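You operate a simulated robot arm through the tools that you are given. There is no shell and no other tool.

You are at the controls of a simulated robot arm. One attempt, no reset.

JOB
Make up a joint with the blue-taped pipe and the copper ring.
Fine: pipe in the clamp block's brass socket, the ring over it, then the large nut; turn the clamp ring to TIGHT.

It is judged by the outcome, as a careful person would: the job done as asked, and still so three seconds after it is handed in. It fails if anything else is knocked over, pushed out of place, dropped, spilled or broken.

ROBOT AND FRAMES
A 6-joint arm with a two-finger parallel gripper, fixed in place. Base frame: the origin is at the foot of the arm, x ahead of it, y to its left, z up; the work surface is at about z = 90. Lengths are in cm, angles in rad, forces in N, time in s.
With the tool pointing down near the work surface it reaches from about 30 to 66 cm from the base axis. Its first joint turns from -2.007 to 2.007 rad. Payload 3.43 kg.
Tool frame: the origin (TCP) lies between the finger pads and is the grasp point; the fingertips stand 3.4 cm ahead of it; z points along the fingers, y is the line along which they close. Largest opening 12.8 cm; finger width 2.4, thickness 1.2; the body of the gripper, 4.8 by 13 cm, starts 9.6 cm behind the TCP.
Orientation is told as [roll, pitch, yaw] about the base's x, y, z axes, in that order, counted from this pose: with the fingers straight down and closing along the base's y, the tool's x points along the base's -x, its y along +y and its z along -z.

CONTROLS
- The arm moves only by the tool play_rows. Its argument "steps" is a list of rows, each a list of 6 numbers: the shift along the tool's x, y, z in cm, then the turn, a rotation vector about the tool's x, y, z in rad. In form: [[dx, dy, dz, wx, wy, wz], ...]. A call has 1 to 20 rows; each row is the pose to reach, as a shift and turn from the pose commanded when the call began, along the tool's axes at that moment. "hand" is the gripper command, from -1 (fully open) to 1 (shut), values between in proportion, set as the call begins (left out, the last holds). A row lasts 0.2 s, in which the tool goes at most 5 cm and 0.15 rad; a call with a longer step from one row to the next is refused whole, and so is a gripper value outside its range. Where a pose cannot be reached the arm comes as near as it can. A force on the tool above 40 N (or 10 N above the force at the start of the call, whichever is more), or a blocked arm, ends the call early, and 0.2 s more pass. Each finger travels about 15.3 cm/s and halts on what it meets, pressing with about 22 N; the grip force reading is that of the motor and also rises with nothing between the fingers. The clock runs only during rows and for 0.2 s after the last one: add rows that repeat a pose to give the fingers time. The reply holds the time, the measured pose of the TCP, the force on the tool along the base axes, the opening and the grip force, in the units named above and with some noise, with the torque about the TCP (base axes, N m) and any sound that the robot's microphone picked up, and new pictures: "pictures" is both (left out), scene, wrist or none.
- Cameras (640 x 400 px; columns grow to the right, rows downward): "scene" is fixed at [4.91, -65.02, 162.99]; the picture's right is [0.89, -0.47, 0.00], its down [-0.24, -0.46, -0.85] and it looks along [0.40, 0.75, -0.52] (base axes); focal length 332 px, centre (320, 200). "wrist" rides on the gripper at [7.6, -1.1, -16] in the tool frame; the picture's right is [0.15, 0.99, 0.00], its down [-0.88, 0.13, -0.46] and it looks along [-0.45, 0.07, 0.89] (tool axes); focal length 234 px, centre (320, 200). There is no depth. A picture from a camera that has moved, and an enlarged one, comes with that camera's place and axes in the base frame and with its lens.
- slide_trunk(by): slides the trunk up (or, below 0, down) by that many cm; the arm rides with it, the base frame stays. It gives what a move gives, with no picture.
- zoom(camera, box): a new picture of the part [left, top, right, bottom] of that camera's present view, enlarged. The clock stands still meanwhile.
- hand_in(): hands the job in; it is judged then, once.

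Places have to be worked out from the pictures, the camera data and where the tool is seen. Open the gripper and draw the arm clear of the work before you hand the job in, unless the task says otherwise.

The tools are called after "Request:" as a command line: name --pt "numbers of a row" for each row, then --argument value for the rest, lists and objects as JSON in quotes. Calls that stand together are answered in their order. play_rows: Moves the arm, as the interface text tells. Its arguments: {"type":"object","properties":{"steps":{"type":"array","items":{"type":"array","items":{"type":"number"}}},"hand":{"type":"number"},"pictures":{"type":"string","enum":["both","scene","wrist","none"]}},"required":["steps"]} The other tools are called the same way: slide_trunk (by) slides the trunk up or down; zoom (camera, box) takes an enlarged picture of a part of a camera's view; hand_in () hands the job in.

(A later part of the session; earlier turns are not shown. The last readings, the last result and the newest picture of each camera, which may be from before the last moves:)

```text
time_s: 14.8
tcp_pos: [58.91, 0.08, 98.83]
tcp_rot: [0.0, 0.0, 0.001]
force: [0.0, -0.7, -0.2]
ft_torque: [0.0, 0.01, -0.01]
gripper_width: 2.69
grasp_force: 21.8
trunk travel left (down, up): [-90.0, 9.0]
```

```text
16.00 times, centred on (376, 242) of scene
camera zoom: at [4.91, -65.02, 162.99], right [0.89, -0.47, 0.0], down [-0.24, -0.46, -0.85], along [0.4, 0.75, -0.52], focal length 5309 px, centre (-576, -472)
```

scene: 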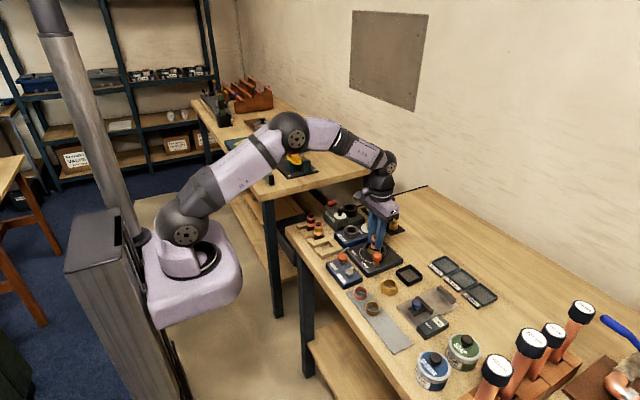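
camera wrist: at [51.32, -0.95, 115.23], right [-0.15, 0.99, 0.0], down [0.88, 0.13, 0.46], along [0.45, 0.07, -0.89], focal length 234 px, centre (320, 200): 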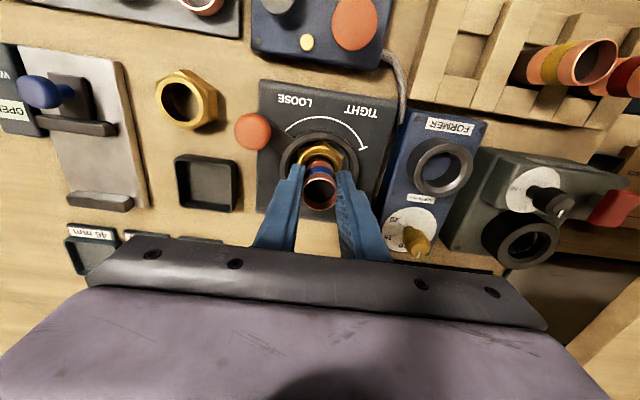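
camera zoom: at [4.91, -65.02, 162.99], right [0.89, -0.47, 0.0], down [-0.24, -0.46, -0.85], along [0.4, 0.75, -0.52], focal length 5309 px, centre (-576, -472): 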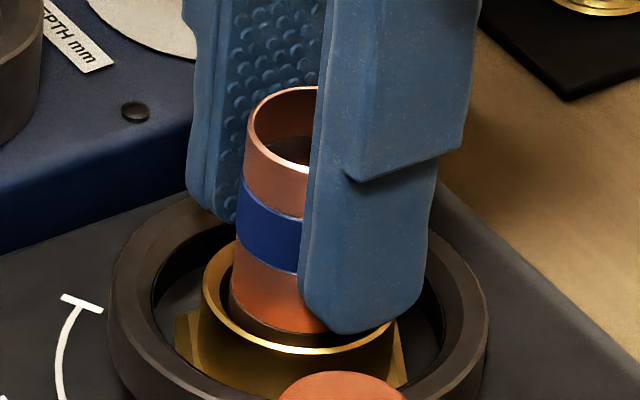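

The fingertips are about 1 cm above the rim. One more cautious descent of 0.4 cm.

Request:
play_rows --pt "0 0 0.1 0 0 0" --pt "0 0 0.2 0 0 0" --pt "0 0 0.3 0 0 0" --pt "0 0 0.4 0 0 0" --pt "0 0 0.4 0 0 0" --pictures "none"

Request:
zoom --camera "scene" --box '[360, 232, 392, 252]'

```text
time_s: 16.0
tcp_pos: [58.95, 0.06, 98.64]
tcp_rot: [0.001, -0.006, 0.001]
force: [2.6, -1.5, 15.4]
ft_torque: [-0.1, -0.17, -0.03]
gripper_width: 2.66
grasp_force: 22.2
trunk travel left (down, up): [-90.0, 9.0]
```

```text
16.00 times, centred on (376, 242) of scene
camera zoom: at [4.91, -65.02, 162.99], right [0.89, -0.47, 0.0], down [-0.24, -0.46, -0.85], along [0.4, 0.75, -0.52], focal length 5309 px, centre (-576, -472)
```

zoom: 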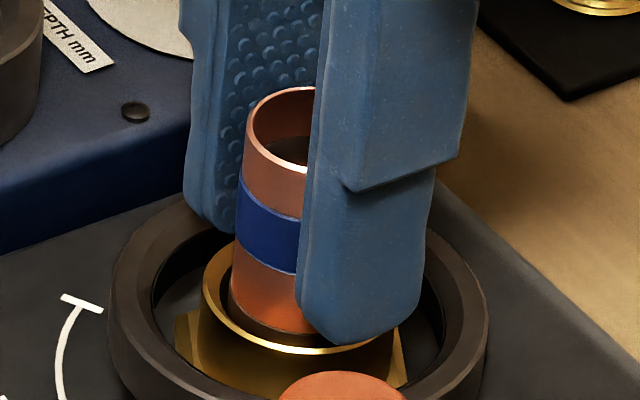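

15 N upward shows the pipe is seated on the cup's floor. I back off 0.2 cm to relieve the push, then open modestly.

Request:
play_rows --pt "0 0 -0.1 0 0 0" --pt "0 0 -0.2 0 0 0" --pt "0 0 -0.2 0 0 0" --pictures "none"

Request:
play_rows --pt "0 0 0 0 0 0" --pt "0 0 0 0 0 0" --pt "0 0 0 0 0 0" --hand 0.36

Request:
zoom --camera "scene" --box '[360, 232, 392, 252]'

Request:
zoom --camera "wrist" --box '[240, 120, 400, 220]'

```text
time_s: 16.8
tcp_pos: [58.7, 0.07, 98.62]
tcp_rot: [0.001, 0.001, 0.0]
force: [1.6, 0.0, 7.2]
ft_torque: [-0.02, -0.19, 0.01]
gripper_width: 2.65
grasp_force: 22.0
trunk travel left (down, up): [-90.0, 9.0]
```

```text
time_s: 17.6
tcp_pos: [58.89, 0.12, 98.68]
tcp_rot: [0.0, 0.0, -0.001]
force: [0.7, -0.1, -0.9]
ft_torque: [0.0, -0.01, 0.0]
gripper_width: 4.1
grasp_force: 0.0
trunk travel left (down, up): [-90.0, 9.0]
camera wrist: at [51.25, -0.94, 114.6], right [-0.15, 0.99, 0.0], down [0.88, 0.13, 0.46], along [0.45, 0.07, -0.89], focal length 234 px, centre (320, 200)
```

scene: 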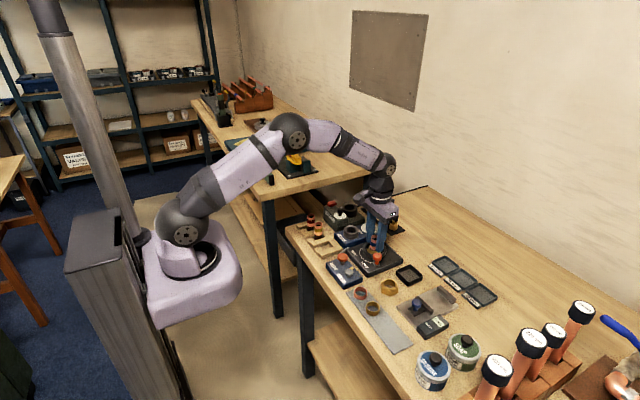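
wrist: 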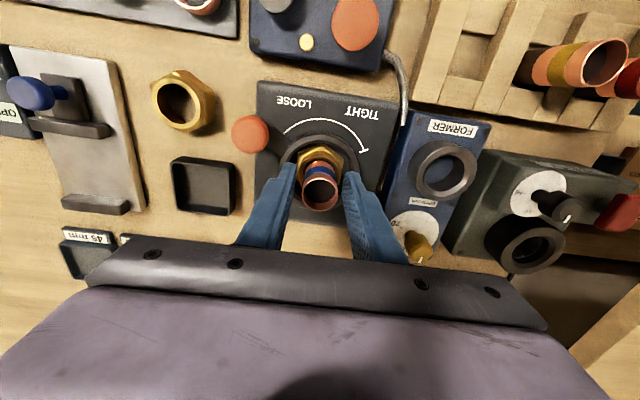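

```text
16.00 times, centred on (376, 242) of scene
camera zoom: at [4.91, -65.02, 162.99], right [0.89, -0.47, 0.0], down [-0.24, -0.46, -0.85], along [0.4, 0.75, -0.52], focal length 5309 px, centre (-576, -472)
```

zoom: 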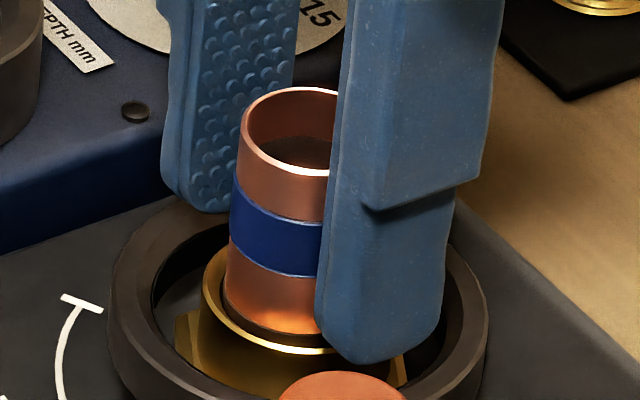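

```text
4.00 times, centred on (320, 170) of wrist
camera zoom: at [51.25, -0.94, 114.6], right [-0.15, 0.99, 0.0], down [0.88, 0.13, 0.46], along [0.45, 0.07, -0.89], focal length 937 px, centre (320, 320)
```

zoom: 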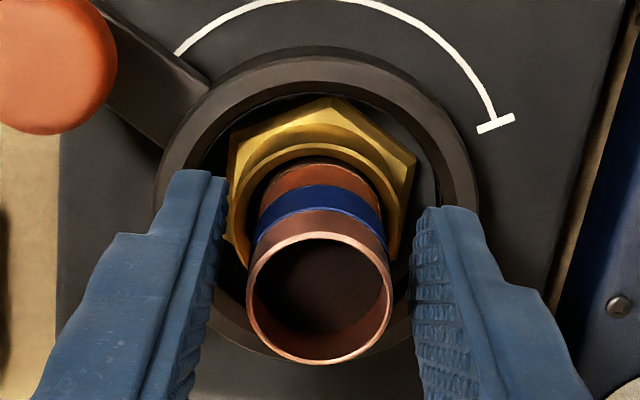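

The pipe stands by itself. I rise straight up clear of it.

Request:
play_rows --pt "0 0 -1 0 0 0" --pt "0 0 -3 0 0 0" --pt "0 0 -6 0 0 0" --pt "0 0 -10 0 0 0" --pt "0 0 -12 0 0 0" --pt "0 0 -12 0 0 0"

Request:
zoom --camera "scene" --box '[352, 222, 400, 252]'

Request:
zoom --camera "wrist" --box '[240, 100, 400, 200]'

```text
time_s: 19.0
tcp_pos: [58.72, 0.15, 110.7]
tcp_rot: [0.002, 0.0, 0.0]
force: [0.2, 0.4, -0.1]
ft_torque: [0.0, 0.0, 0.01]
gripper_width: 4.11
grasp_force: 0.1
trunk travel left (down, up): [-90.0, 9.0]
camera wrist: at [51.19, -0.93, 126.59], right [-0.15, 0.99, 0.0], down [0.88, 0.13, 0.46], along [0.45, 0.07, -0.89], focal length 234 px, centre (320, 200)
```

scene: 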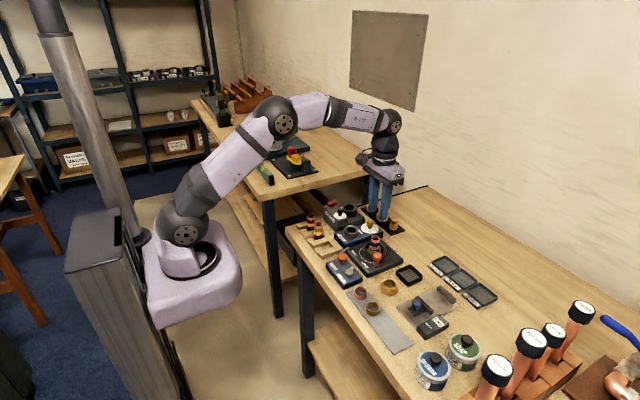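
wrist: 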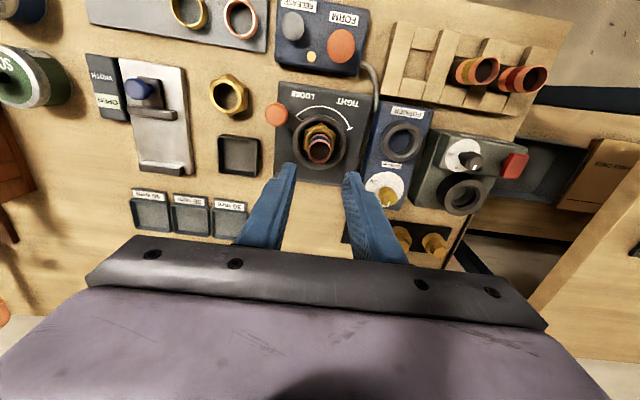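

```text
13.33 times, centred on (376, 237) of scene
camera zoom: at [4.91, -65.02, 162.99], right [0.89, -0.47, 0.0], down [-0.24, -0.46, -0.85], along [0.4, 0.75, -0.52], focal length 4424 px, centre (-427, -293)
```

zoom: 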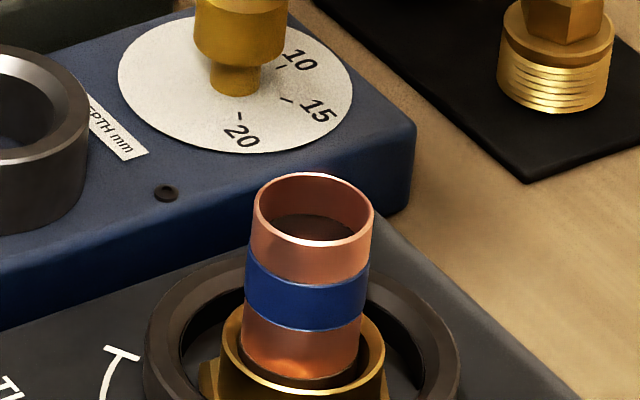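

```text
4.00 times, centred on (320, 150) of wrist
camera zoom: at [51.19, -0.93, 126.59], right [-0.15, 0.99, 0.0], down [0.88, 0.13, 0.46], along [0.45, 0.07, -0.89], focal length 937 px, centre (320, 400)
```

zoom: 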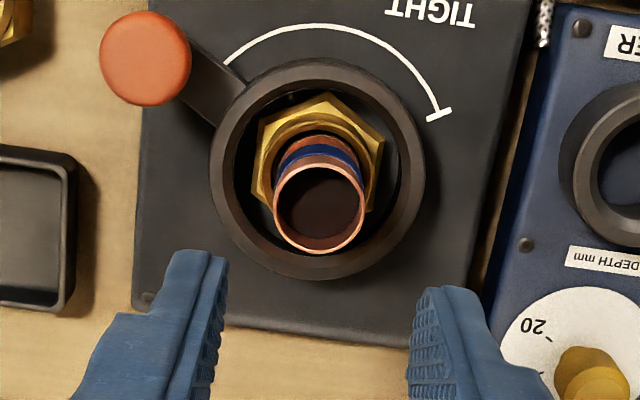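

The pipe stands upright in the socket with its top at about (59.0, 0.2, 98.3). Next is the copper ring: I move above it to look.

Request:
play_rows --pt "2.5 -2.3 0 0 0 0" --pt "5 -4.7 0 0 0 0" --pt "7.5 -7 0 0 0 0" --pt "10 -9.3 0 0 0 0" --pt "12.5 -11.6 1 0 0 0" --pt "12.5 -11.6 2.5 0 0 0" --pt "12.5 -11.6 2.5 0 0 0" --hand -0.2

Request:
zoom --camera "wrist" --box '[200, 70, 424, 210]'

Request:
zoom --camera "scene" --box '[320, 245, 416, 305]'

```text
time_s: 20.6
tcp_pos: [46.45, -11.68, 108.15]
tcp_rot: [0.001, -0.002, -0.001]
force: [0.2, 0.3, -0.5]
ft_torque: [-0.01, -0.02, 0.04]
gripper_width: 7.68
grasp_force: 0.0
trunk travel left (down, up): [-90.0, 9.0]
camera wrist: at [38.76, -12.62, 124.13], right [-0.15, 0.99, 0.0], down [0.88, 0.13, 0.46], along [0.45, 0.07, -0.89], focal length 234 px, centre (320, 200)
```

scene: 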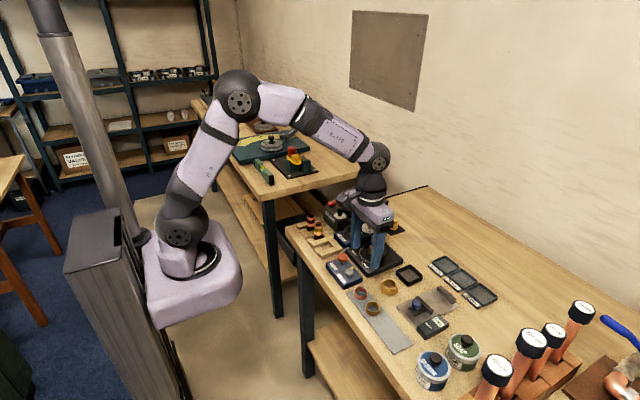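
wrist: 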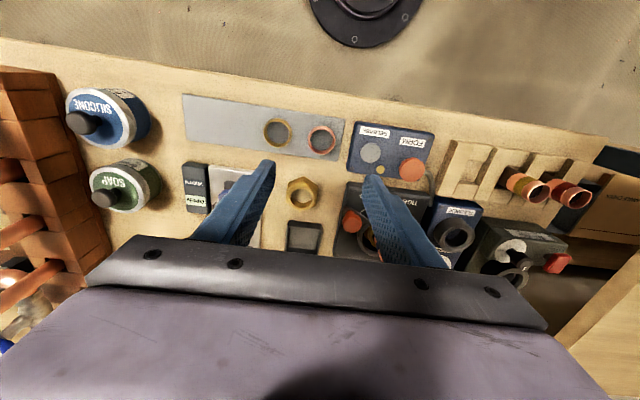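

```text
2.86 times, centred on (312, 140) of wrist
camera zoom: at [38.76, -12.62, 124.13], right [-0.15, 0.99, 0.0], down [0.88, 0.13, 0.46], along [0.45, 0.07, -0.89], focal length 669 px, centre (343, 371)
```

zoom: 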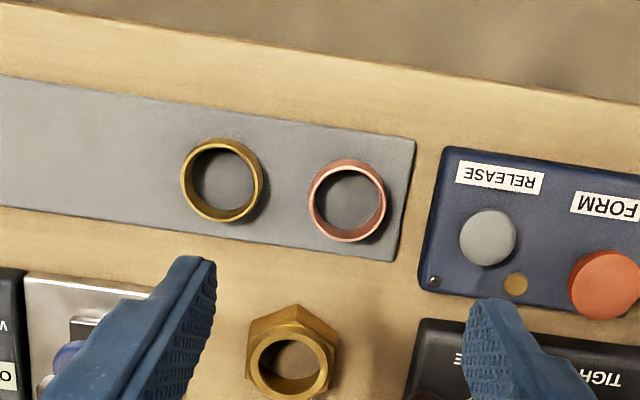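

```text
6.67 times, centred on (368, 275) of scene
camera zoom: at [4.91, -65.02, 162.99], right [0.89, -0.47, 0.0], down [-0.24, -0.46, -0.85], along [0.4, 0.75, -0.52], focal length 2212 px, centre (0, -300)
```

zoom: 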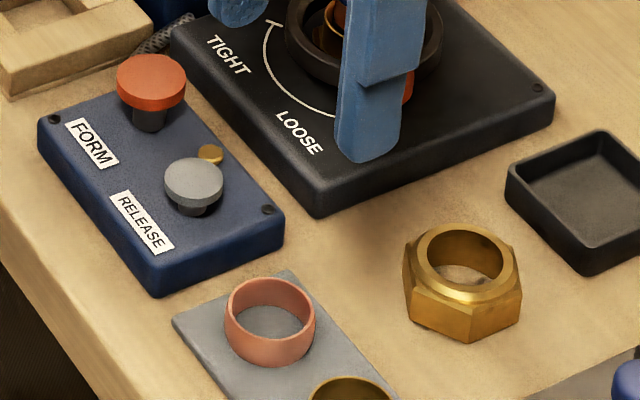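

The copper ring is at about (46.15, -11.3), outer diameter 3.65 cm. The blue box edge is about 4.1 cm to one side of it and the brass ring about 4.2 cm to the other, so I narrow to 4.8 cm and descend part way.

Request:
play_rows --pt "0.15 0.2 1 0 0 0" --pt "0.3 0.37 3 0 0 0" --pt "0.3 0.37 6 0 0 0" --pt "0.3 0.37 8 0 0 0" --pt "0.3 0.37 9 0 0 0" --pt "0.3 0.37 9 0 0 0" --hand 0.25

Request:
zoom --camera "wrist" --box '[240, 100, 400, 200]'

Request:
zoom --camera "scene" --box '[330, 260, 394, 300]'

```text
time_s: 22.0
tcp_pos: [46.1, -11.22, 99.2]
tcp_rot: [0.0, 0.001, -0.001]
force: [0.9, -0.3, -0.1]
ft_torque: [-0.04, -0.03, 0.03]
gripper_width: 4.82
grasp_force: 0.0
trunk travel left (down, up): [-90.0, 9.0]
camera wrist: at [38.52, -12.2, 115.1], right [-0.15, 0.99, 0.0], down [0.88, 0.13, 0.46], along [0.45, 0.07, -0.89], focal length 234 px, centre (320, 200)
```

scene: 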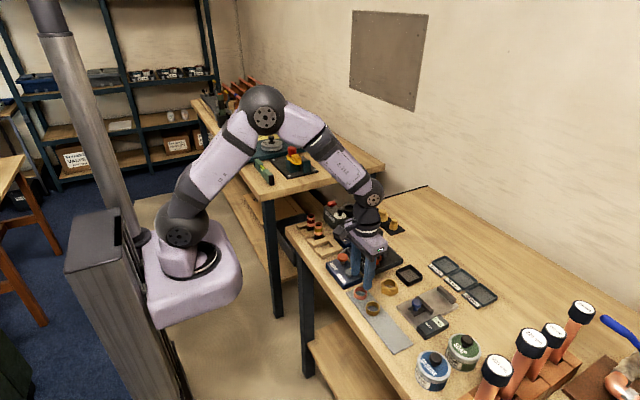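
wrist: 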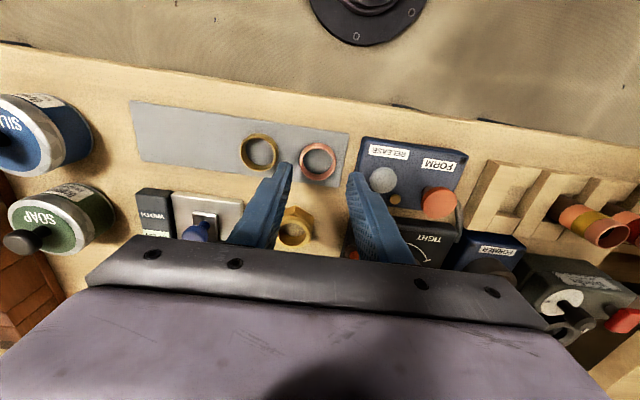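

```text
4.00 times, centred on (320, 150) of wrist
camera zoom: at [38.52, -12.2, 115.1], right [-0.15, 0.99, 0.0], down [0.88, 0.13, 0.46], along [0.45, 0.07, -0.89], focal length 937 px, centre (320, 400)
```

zoom: 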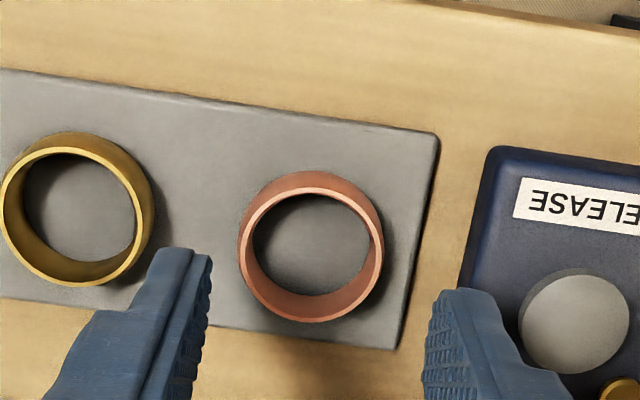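

```text
10.00 times, centred on (362, 280) of scene
camera zoom: at [4.91, -65.02, 162.99], right [0.89, -0.47, 0.0], down [-0.24, -0.46, -0.85], along [0.4, 0.75, -0.52], focal length 3318 px, centre (-100, -600)
```

zoom: 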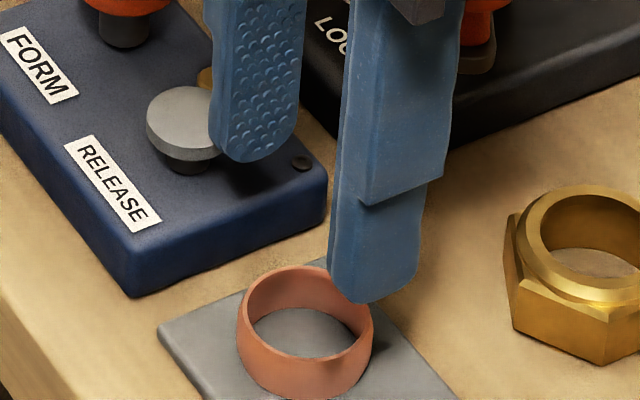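

The ring is centred at (46.15, -11.25) and both sides are clear. I descend so the fingertips are about 1 cm above the strip, then look.

Request:
play_rows --pt "-0.03 -0.03 1.5 0 0 0" --pt "-0.03 -0.03 3 0 0 0" --pt "-0.03 -0.03 4.2 0 0 0" --pt "-0.03 -0.03 4.6 0 0 0" --pt "-0.03 -0.03 4.6 0 0 0"

Request:
zoom --camera "scene" --box '[330, 265, 394, 305]'

Request:
zoom --camera "wrist" --box '[240, 100, 400, 200]'

```text
time_s: 23.2
tcp_pos: [46.15, -11.22, 94.59]
tcp_rot: [0.001, -0.001, 0.001]
force: [0.4, -0.2, 0.0]
ft_torque: [-0.03, -0.02, -0.01]
gripper_width: 4.81
grasp_force: 0.1
trunk travel left (down, up): [-90.0, 9.0]
camera wrist: at [38.52, -12.22, 110.52], right [-0.15, 0.99, 0.0], down [0.88, 0.13, 0.46], along [0.45, 0.07, -0.89], focal length 234 px, centre (320, 200)
```

scene: 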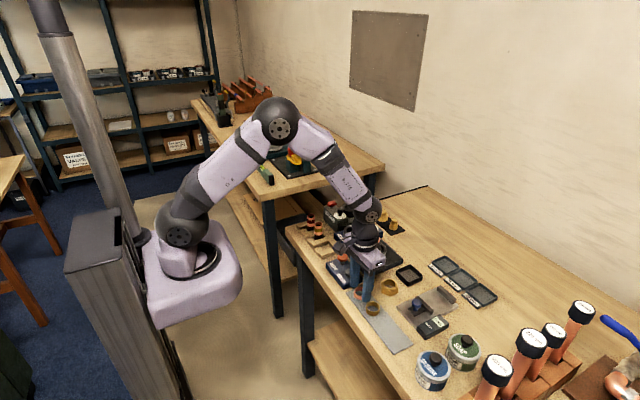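
wrist: 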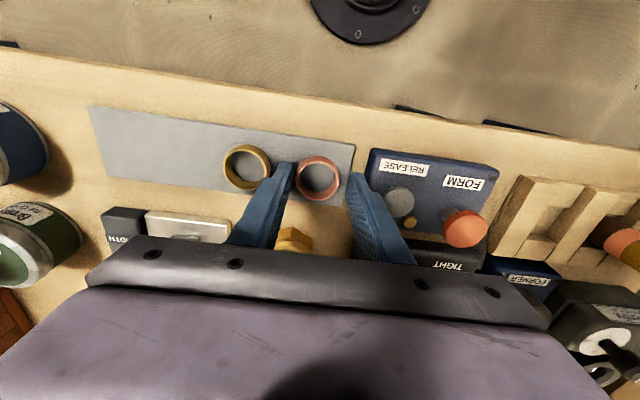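

```text
10.00 times, centred on (362, 285) of scene
camera zoom: at [4.91, -65.02, 162.99], right [0.89, -0.47, 0.0], down [-0.24, -0.46, -0.85], along [0.4, 0.75, -0.52], focal length 3318 px, centre (-100, -650)
```

zoom: 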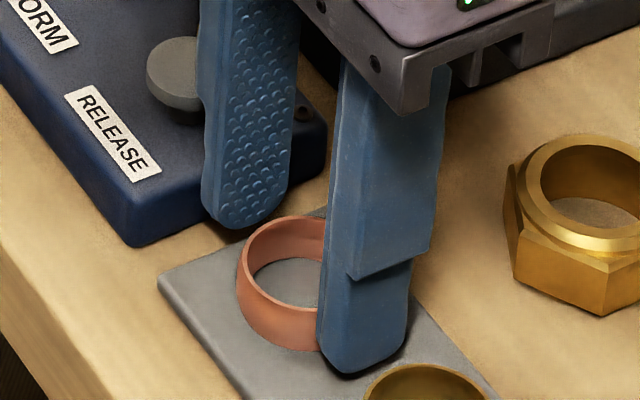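

```text
4.00 times, centred on (320, 150) of wrist
camera zoom: at [38.52, -12.22, 110.52], right [-0.15, 0.99, 0.0], down [0.88, 0.13, 0.46], along [0.45, 0.07, -0.89], focal length 937 px, centre (320, 400)
```

zoom: 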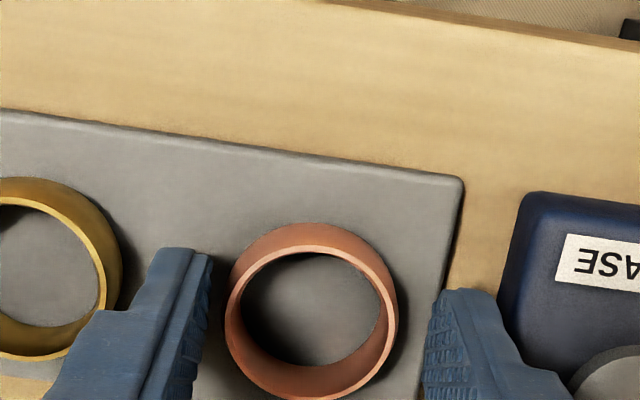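

Everything is centred. I descend the last 0.45 cm, then close on the ring.

Request:
play_rows --pt "0 0 0.2 0 0 0" --pt "0 0 0.4 0 0 0" --pt "0 0 0.45 0 0 0" --pt "0 0 0.45 0 0 0" --pictures "none"

Request:
play_rows --pt "0 0 0 0 0 0" --pt "0 0 0 0 0 0" --pt "0 0 0 0 0 0" --hand 1

Request:
zoom --camera "scene" --box '[330, 265, 394, 305]'

Request:
zoom --camera "wrist" --box '[240, 100, 400, 200]'

```text
time_s: 24.2
tcp_pos: [46.24, -11.27, 94.09]
tcp_rot: [-0.001, 0.001, 0.001]
force: [-0.9, -0.6, 0.0]
ft_torque: [-0.04, 0.03, -0.03]
gripper_width: 4.79
grasp_force: 0.2
trunk travel left (down, up): [-90.0, 9.0]
```

```text
time_s: 25.0
tcp_pos: [46.19, -11.26, 94.18]
tcp_rot: [0.0, 0.001, -0.001]
force: [0.5, 0.5, 0.4]
ft_torque: [-0.01, 0.01, 0.01]
gripper_width: 3.69
grasp_force: 21.9
trunk travel left (down, up): [-90.0, 9.0]
camera wrist: at [38.54, -12.25, 110.07], right [-0.15, 0.99, 0.0], down [0.88, 0.13, 0.46], along [0.45, 0.07, -0.89], focal length 234 px, centre (320, 200)
```

scene: 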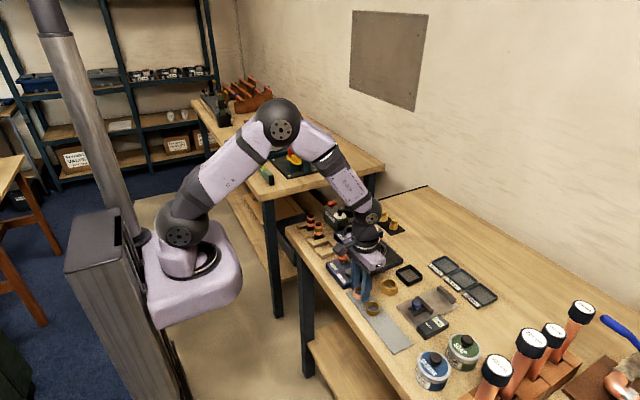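
wrist: 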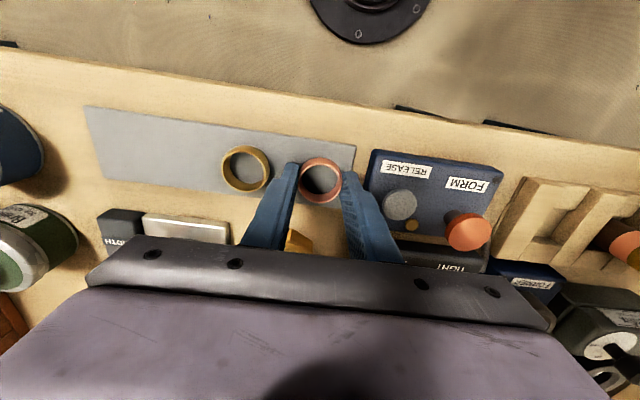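

```text
10.00 times, centred on (362, 285) of scene
camera zoom: at [4.91, -65.02, 162.99], right [0.89, -0.47, 0.0], down [-0.24, -0.46, -0.85], along [0.4, 0.75, -0.52], focal length 3318 px, centre (-100, -650)
```

zoom: 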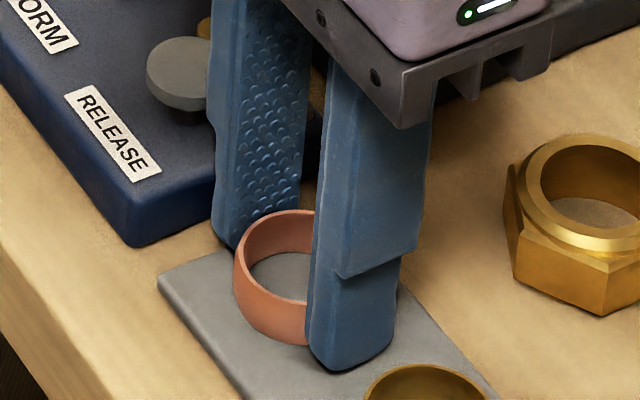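

```text
4.00 times, centred on (320, 150) of wrist
camera zoom: at [38.54, -12.25, 110.07], right [-0.15, 0.99, 0.0], down [0.88, 0.13, 0.46], along [0.45, 0.07, -0.89], focal length 937 px, centre (320, 400)
```

zoom: 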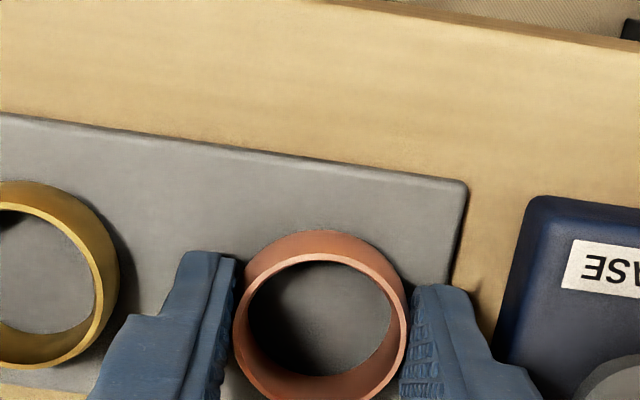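

The ring is gripped at 3.69 cm. I lift it straight up and check.

Request:
play_rows --pt "0 0 -0.5 0 0 0" --pt "0 0 -1.5 0 0 0" --pt "0 0 -4 0 0 0" --pt "0 0 -8 0 0 0" --pt "0 0 -12 0 0 0" --pt "0 0 -15 0 0 0" --pt "0 0 -15 0 0 0"

Request:
zoom --camera "wrist" --box '[240, 100, 400, 200]'

Request:
zoom --camera "scene" --box '[330, 225, 394, 265]'

```text
time_s: 26.6
tcp_pos: [46.15, -11.31, 109.05]
tcp_rot: [0.001, 0.0, -0.001]
force: [-0.4, 0.2, -0.2]
ft_torque: [0.0, 0.02, 0.02]
gripper_width: 3.67
grasp_force: 22.3
trunk travel left (down, up): [-90.0, 9.0]
camera wrist: at [38.49, -12.26, 125.03], right [-0.15, 0.99, 0.0], down [0.88, 0.13, 0.46], along [0.45, 0.07, -0.89], focal length 234 px, centre (320, 200)
```

scene: 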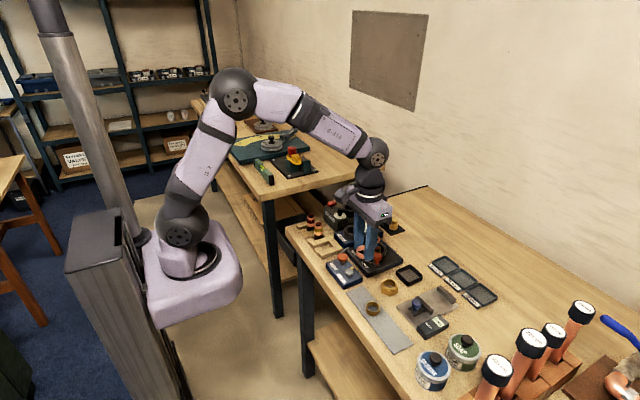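
wrist: 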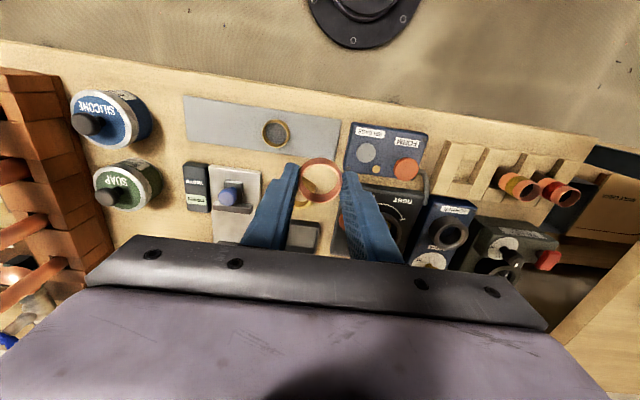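

```text
4.00 times, centred on (320, 150) of wrist
camera zoom: at [38.49, -12.26, 125.03], right [-0.15, 0.99, 0.0], down [0.88, 0.13, 0.46], along [0.45, 0.07, -0.89], focal length 937 px, centre (320, 400)
```

zoom: 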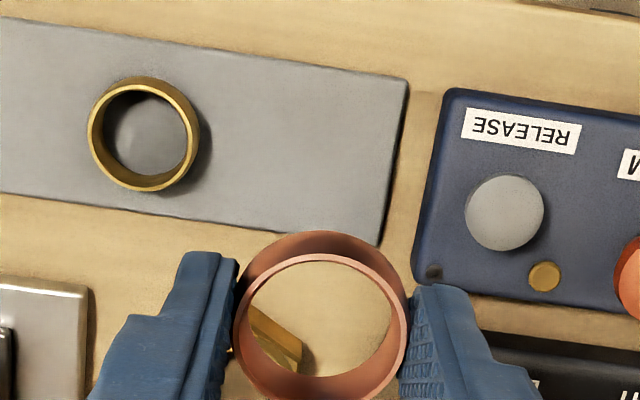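

```text
10.00 times, centred on (362, 245) of scene
camera zoom: at [4.91, -65.02, 162.99], right [0.89, -0.47, 0.0], down [-0.24, -0.46, -0.85], along [0.4, 0.75, -0.52], focal length 3318 px, centre (-100, -250)
```

zoom: 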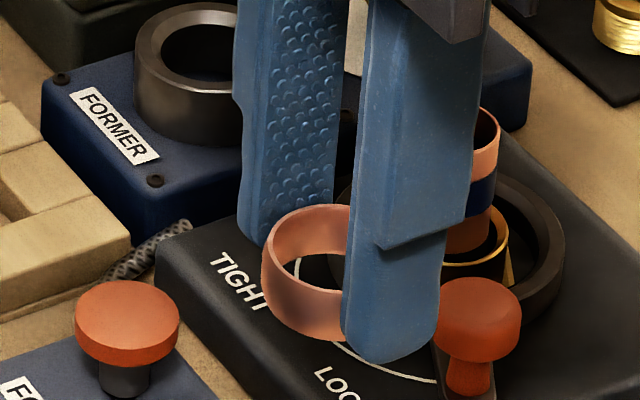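

The ring hangs level between the fingertips. I carry it over to above the pipe, keeping its bottom near 105, then check alignment.

Request:
play_rows --pt "-2.6 2.2 0 0 0 0" --pt "-5.2 4.5 0 0 0 0" --pt "-7.8 6.8 0 0 0 0" --pt "-10.4 9.1 0 0 0 0" --pt "-12.4 10.9 0 0 0 0" --pt "-12.95 11.34 0 0 0 0" --pt "-12.95 11.34 2.5 0 0 0" --pt "-12.95 11.34 4.5 0 0 0" --pt "-12.95 11.34 4.5 0 0 0"

Request:
zoom --camera "wrist" --box '[240, 120, 400, 220]'

Request:
zoom --camera "scene" --box '[352, 215, 400, 245]'

```text
time_s: 28.6
tcp_pos: [59.17, 0.21, 104.65]
tcp_rot: [0.0, 0.001, 0.0]
force: [1.2, 1.0, -0.4]
ft_torque: [0.0, -0.02, 0.0]
gripper_width: 3.69
grasp_force: 21.6
trunk travel left (down, up): [-90.0, 9.0]
camera wrist: at [51.51, -0.82, 120.61], right [-0.15, 0.99, 0.0], down [0.88, 0.13, 0.46], along [0.45, 0.07, -0.89], focal length 234 px, centre (320, 200)
```

scene: 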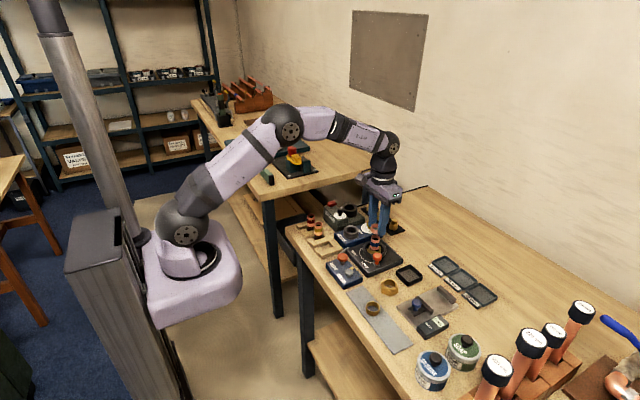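
wrist: 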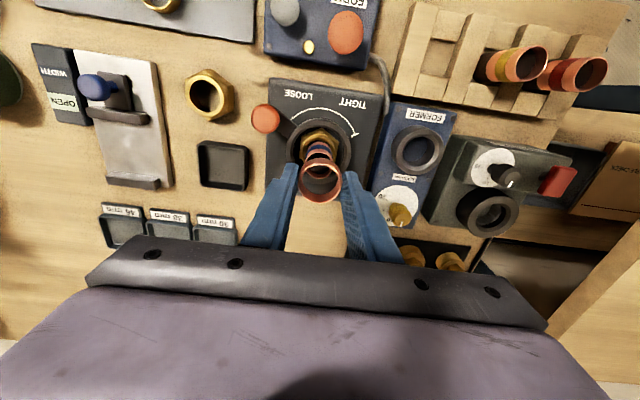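

```text
4.00 times, centred on (320, 170) of wrist
camera zoom: at [51.51, -0.82, 120.61], right [-0.15, 0.99, 0.0], down [0.88, 0.13, 0.46], along [0.45, 0.07, -0.89], focal length 937 px, centre (320, 320)
```

zoom: 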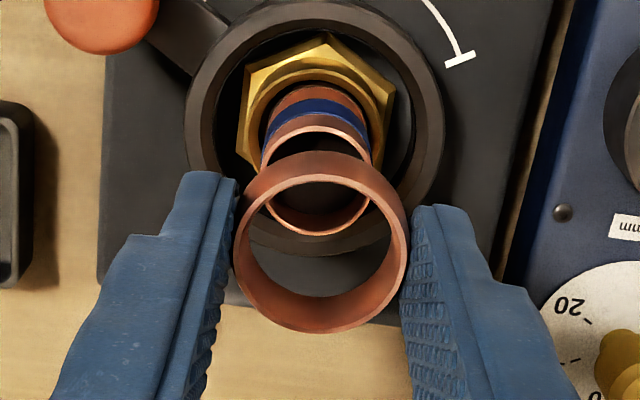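

```text
13.33 times, centred on (376, 230) of scene
camera zoom: at [4.91, -65.02, 162.99], right [0.89, -0.47, 0.0], down [-0.24, -0.46, -0.85], along [0.4, 0.75, -0.52], focal length 4424 px, centre (-427, -200)
```

zoom: 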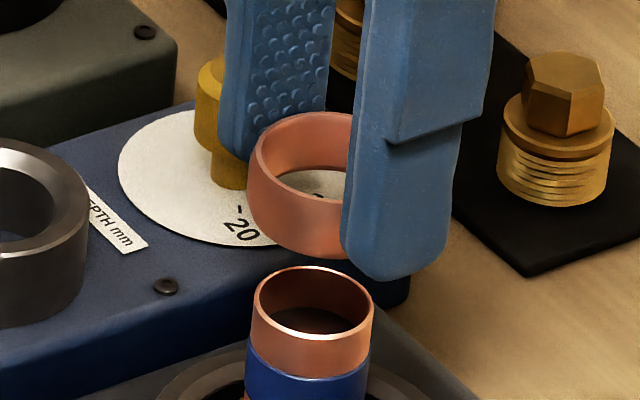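

The pipe top reads (58.99, 0.22) and the ring about (59.12, 0.34). I correct by about (-0.12, -0.1) and lower to bring the ring just over the pipe top.

Request:
play_rows --pt "0.12 -0.1 0 0 0 0" --pt "0.12 -0.1 0.7 0 0 0" --pt "0.12 -0.1 1.4 0 0 0" --pt "0.12 -0.1 2.1 0 0 0" --pt "0.12 -0.1 2.1 0 0 0"

Request:
zoom --camera "wrist" --box '[240, 120, 400, 220]'

Request:
zoom --camera "scene" --box '[352, 215, 400, 245]'

```text
time_s: 29.8
tcp_pos: [59.05, 0.04, 102.5]
tcp_rot: [0.001, 0.0, 0.0]
force: [-0.6, 0.3, -0.7]
ft_torque: [-0.04, 0.0, -0.02]
gripper_width: 3.69
grasp_force: 22.4
trunk travel left (down, up): [-90.0, 9.0]
camera wrist: at [51.36, -0.91, 118.44], right [-0.15, 0.99, 0.0], down [0.88, 0.13, 0.46], along [0.45, 0.07, -0.89], focal length 234 px, centre (320, 200)
```

scene: 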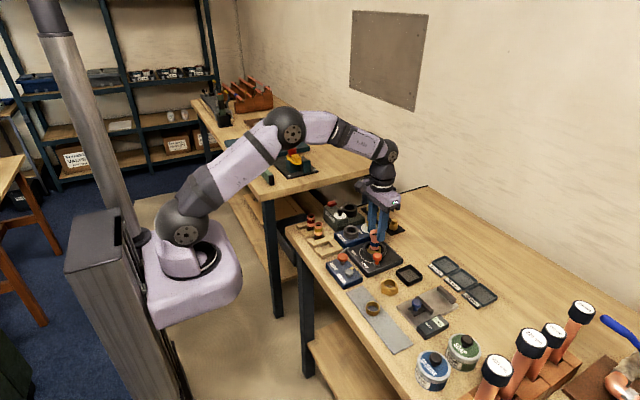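
wrist: 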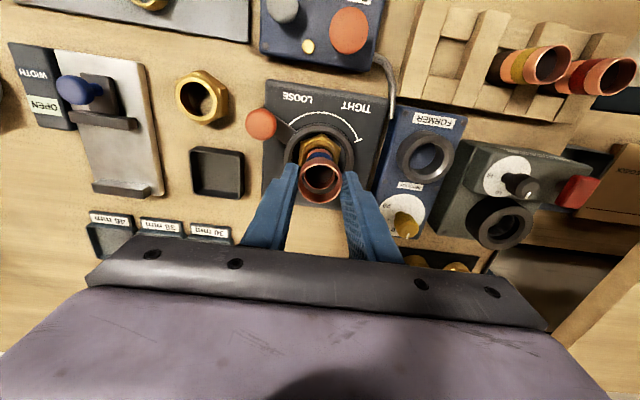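

```text
4.00 times, centred on (320, 170) of wrist
camera zoom: at [51.36, -0.91, 118.44], right [-0.15, 0.99, 0.0], down [0.88, 0.13, 0.46], along [0.45, 0.07, -0.89], focal length 937 px, centre (320, 320)
```

zoom: 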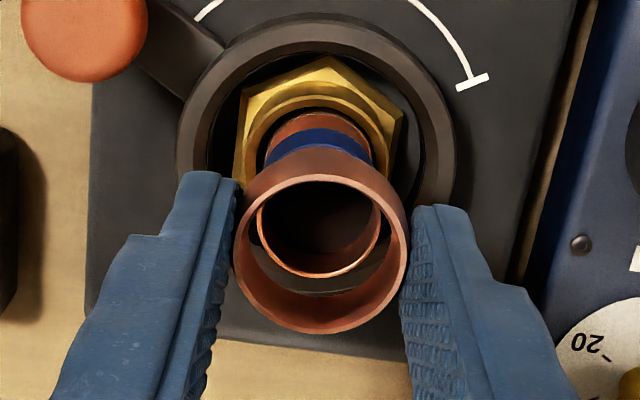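

```text
13.33 times, centred on (376, 230) of scene
camera zoom: at [4.91, -65.02, 162.99], right [0.89, -0.47, 0.0], down [-0.24, -0.46, -0.85], along [0.4, 0.75, -0.52], focal length 4424 px, centre (-427, -200)
```

zoom: 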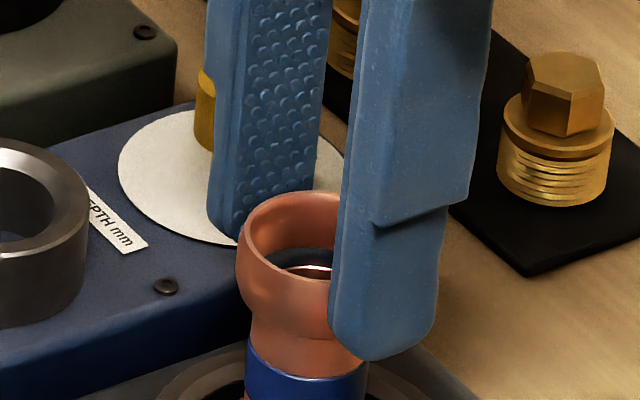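

The ring is concentric with the pipe within 1 mm. I lower it down along the pipe, first 2.5 cm.

Request:
play_rows --pt "0 -0.03 0.5 0 0 0" --pt "0 -0.03 1.0 0 0 0" --pt "0 -0.03 1.5 0 0 0" --pt "0 -0.03 2.0 0 0 0" --pt "0 -0.03 2.5 0 0 0" --pt "0 -0.03 2.5 0 0 0"

Request:
zoom --camera "wrist" --box '[240, 120, 400, 220]'

Request:
zoom --camera "scene" --box '[352, 220, 400, 250]'

```text
time_s: 31.2
tcp_pos: [58.98, 0.08, 100.01]
tcp_rot: [0.0, 0.0, 0.0]
force: [0.1, 0.2, -0.6]
ft_torque: [-0.01, -0.03, 0.01]
gripper_width: 3.69
grasp_force: 21.9
trunk travel left (down, up): [-90.0, 9.0]
camera wrist: at [51.39, -0.99, 115.95], right [-0.15, 0.99, 0.0], down [0.88, 0.13, 0.46], along [0.45, 0.07, -0.89], focal length 234 px, centre (320, 200)
```

scene: 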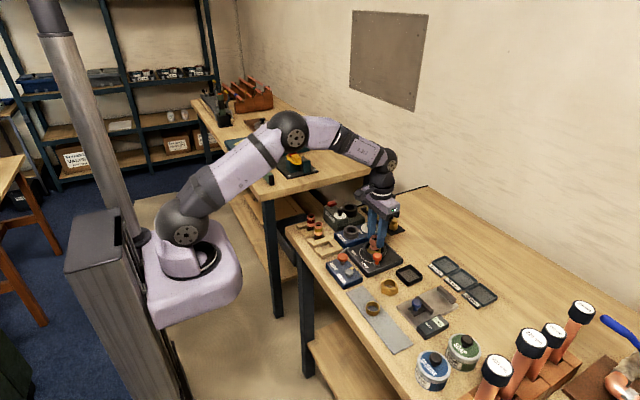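
wrist: 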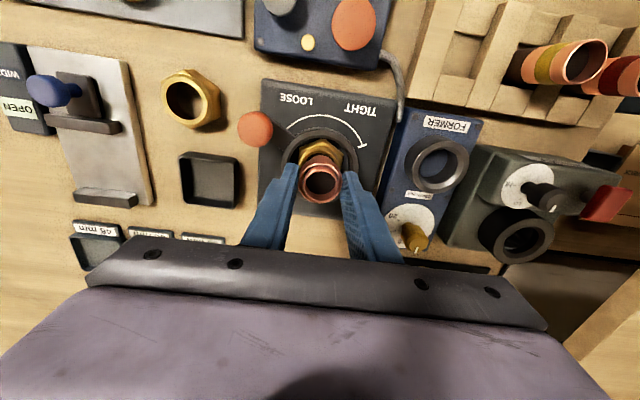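

```text
4.00 times, centred on (320, 170) of wrist
camera zoom: at [51.39, -0.99, 115.95], right [-0.15, 0.99, 0.0], down [0.88, 0.13, 0.46], along [0.45, 0.07, -0.89], focal length 937 px, centre (320, 320)
```

zoom: 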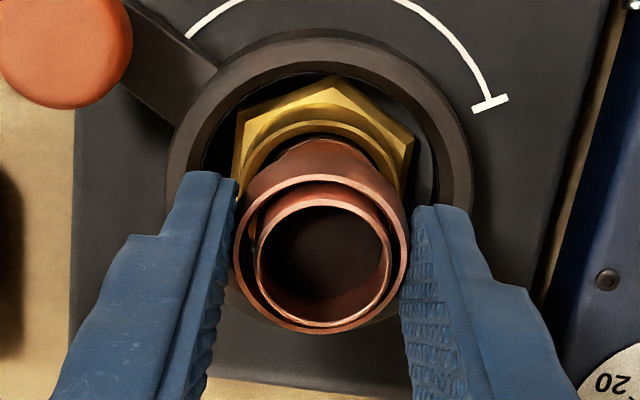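

```text
13.33 times, centred on (376, 235) of scene
camera zoom: at [4.91, -65.02, 162.99], right [0.89, -0.47, 0.0], down [-0.24, -0.46, -0.85], along [0.4, 0.75, -0.52], focal length 4424 px, centre (-427, -267)
```

zoom: 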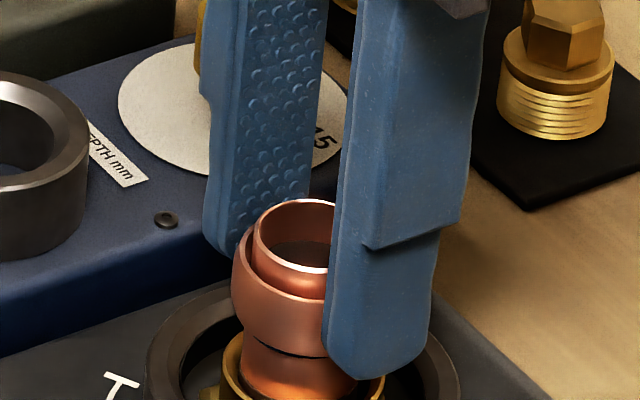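

The ring is around the pipe with no contact. I continue down toward the socket rim in small steps.

Request:
play_rows --pt "0 0 0.4 0 0 0" --pt "0 0 0.8 0 0 0" --pt "0 0 1.2 0 0 0" --pt "0 0 1.4 0 0 0" --pt "0 0 1.4 0 0 0"

Request:
zoom --camera "scene" --box '[352, 225, 400, 255]'

Request:
zoom --camera "wrist" --box '[240, 120, 400, 220]'

```text
time_s: 32.4
tcp_pos: [58.96, -0.13, 98.53]
tcp_rot: [-0.001, -0.001, 0.002]
force: [0.5, 0.7, -1.0]
ft_torque: [0.02, -0.01, 0.0]
gripper_width: 3.67
grasp_force: 21.6
trunk travel left (down, up): [-90.0, 9.0]
camera wrist: at [51.35, -1.0, 114.52], right [-0.15, 0.99, 0.0], down [0.88, 0.13, 0.46], along [0.45, 0.07, -0.89], focal length 234 px, centre (320, 200)
```

scene: 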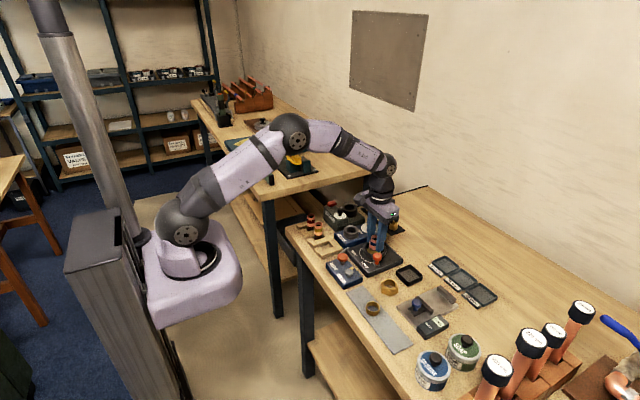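
wrist: 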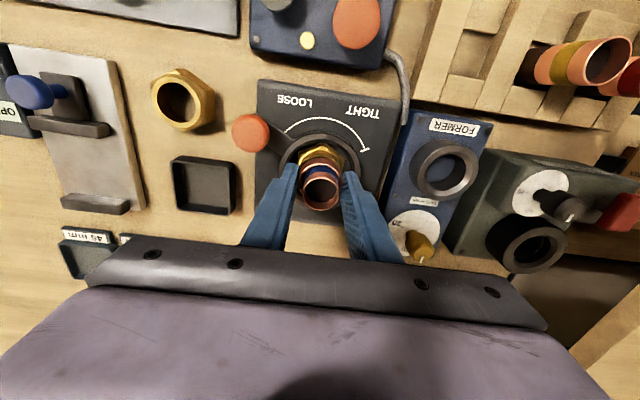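

```text
13.33 times, centred on (376, 240) of scene
camera zoom: at [4.91, -65.02, 162.99], right [0.89, -0.47, 0.0], down [-0.24, -0.46, -0.85], along [0.4, 0.75, -0.52], focal length 4424 px, centre (-427, -333)
```

zoom: 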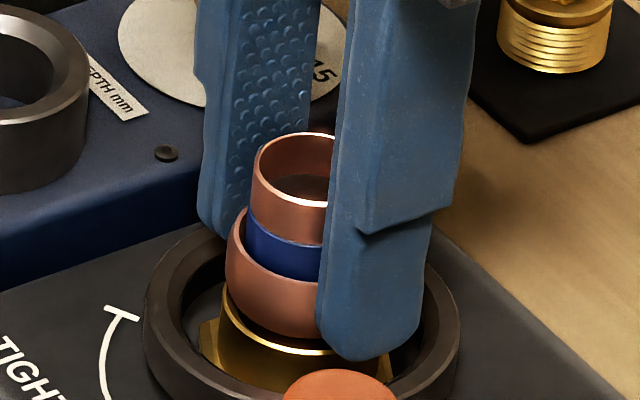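

```text
4.00 times, centred on (320, 170) of wrist
camera zoom: at [51.35, -1.0, 114.52], right [-0.15, 0.99, 0.0], down [0.88, 0.13, 0.46], along [0.45, 0.07, -0.89], focal length 937 px, centre (320, 320)
```

zoom: 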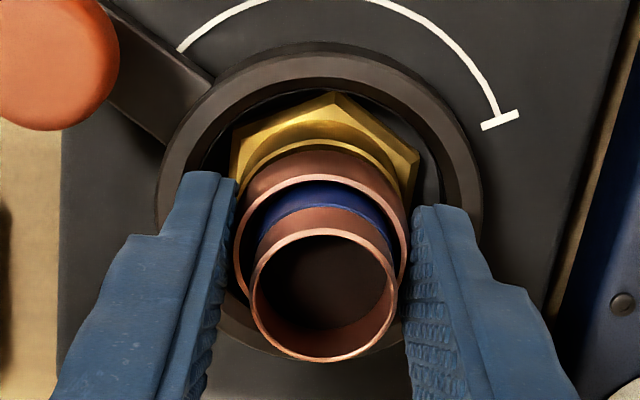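

The ring's bottom is just above the rim. I lower another 0.4 cm gently to feel for contact.

Request:
play_rows --pt "0 0.03 0.1 0 0 0" --pt "0 0.03 0.2 0 0 0" --pt "0 0.03 0.3 0 0 0" --pt "0 0.03 0.4 0 0 0" --pt "0 0.03 0.4 0 0 0"

Request:
zoom --camera "scene" --box '[360, 230, 392, 250]'

```text
time_s: 33.6
tcp_pos: [59.0, 0.0, 98.31]
tcp_rot: [0.0, -0.002, 0.0]
force: [-0.9, 0.2, 4.0]
ft_torque: [0.15, 0.07, -0.02]
gripper_width: 3.69
grasp_force: 22.3
trunk travel left (down, up): [-90.0, 9.0]
camera wrist: at [51.34, -0.96, 114.21], right [-0.15, 0.99, 0.0], down [0.88, 0.13, 0.46], along [0.45, 0.07, -0.89], focal length 234 px, centre (320, 200)
```

scene: 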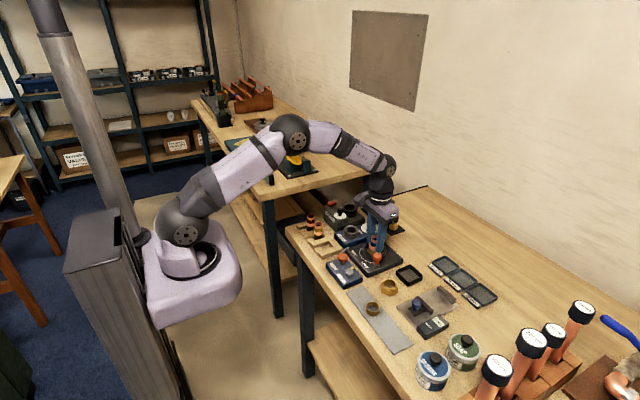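
wrist: 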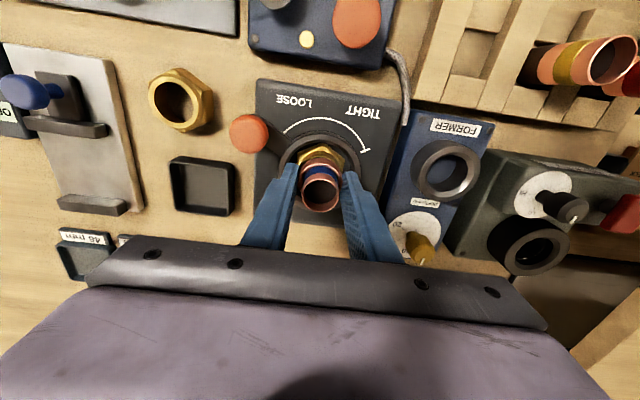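

```text
16.00 times, centred on (376, 240) of scene
camera zoom: at [4.91, -65.02, 162.99], right [0.89, -0.47, 0.0], down [-0.24, -0.46, -0.85], along [0.4, 0.75, -0.52], focal length 5309 px, centre (-576, -440)
```

zoom: 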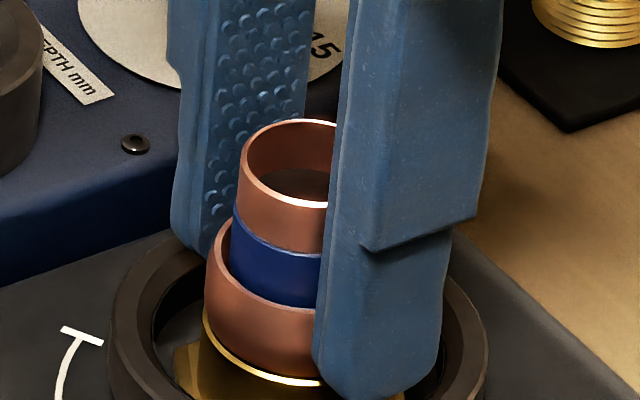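

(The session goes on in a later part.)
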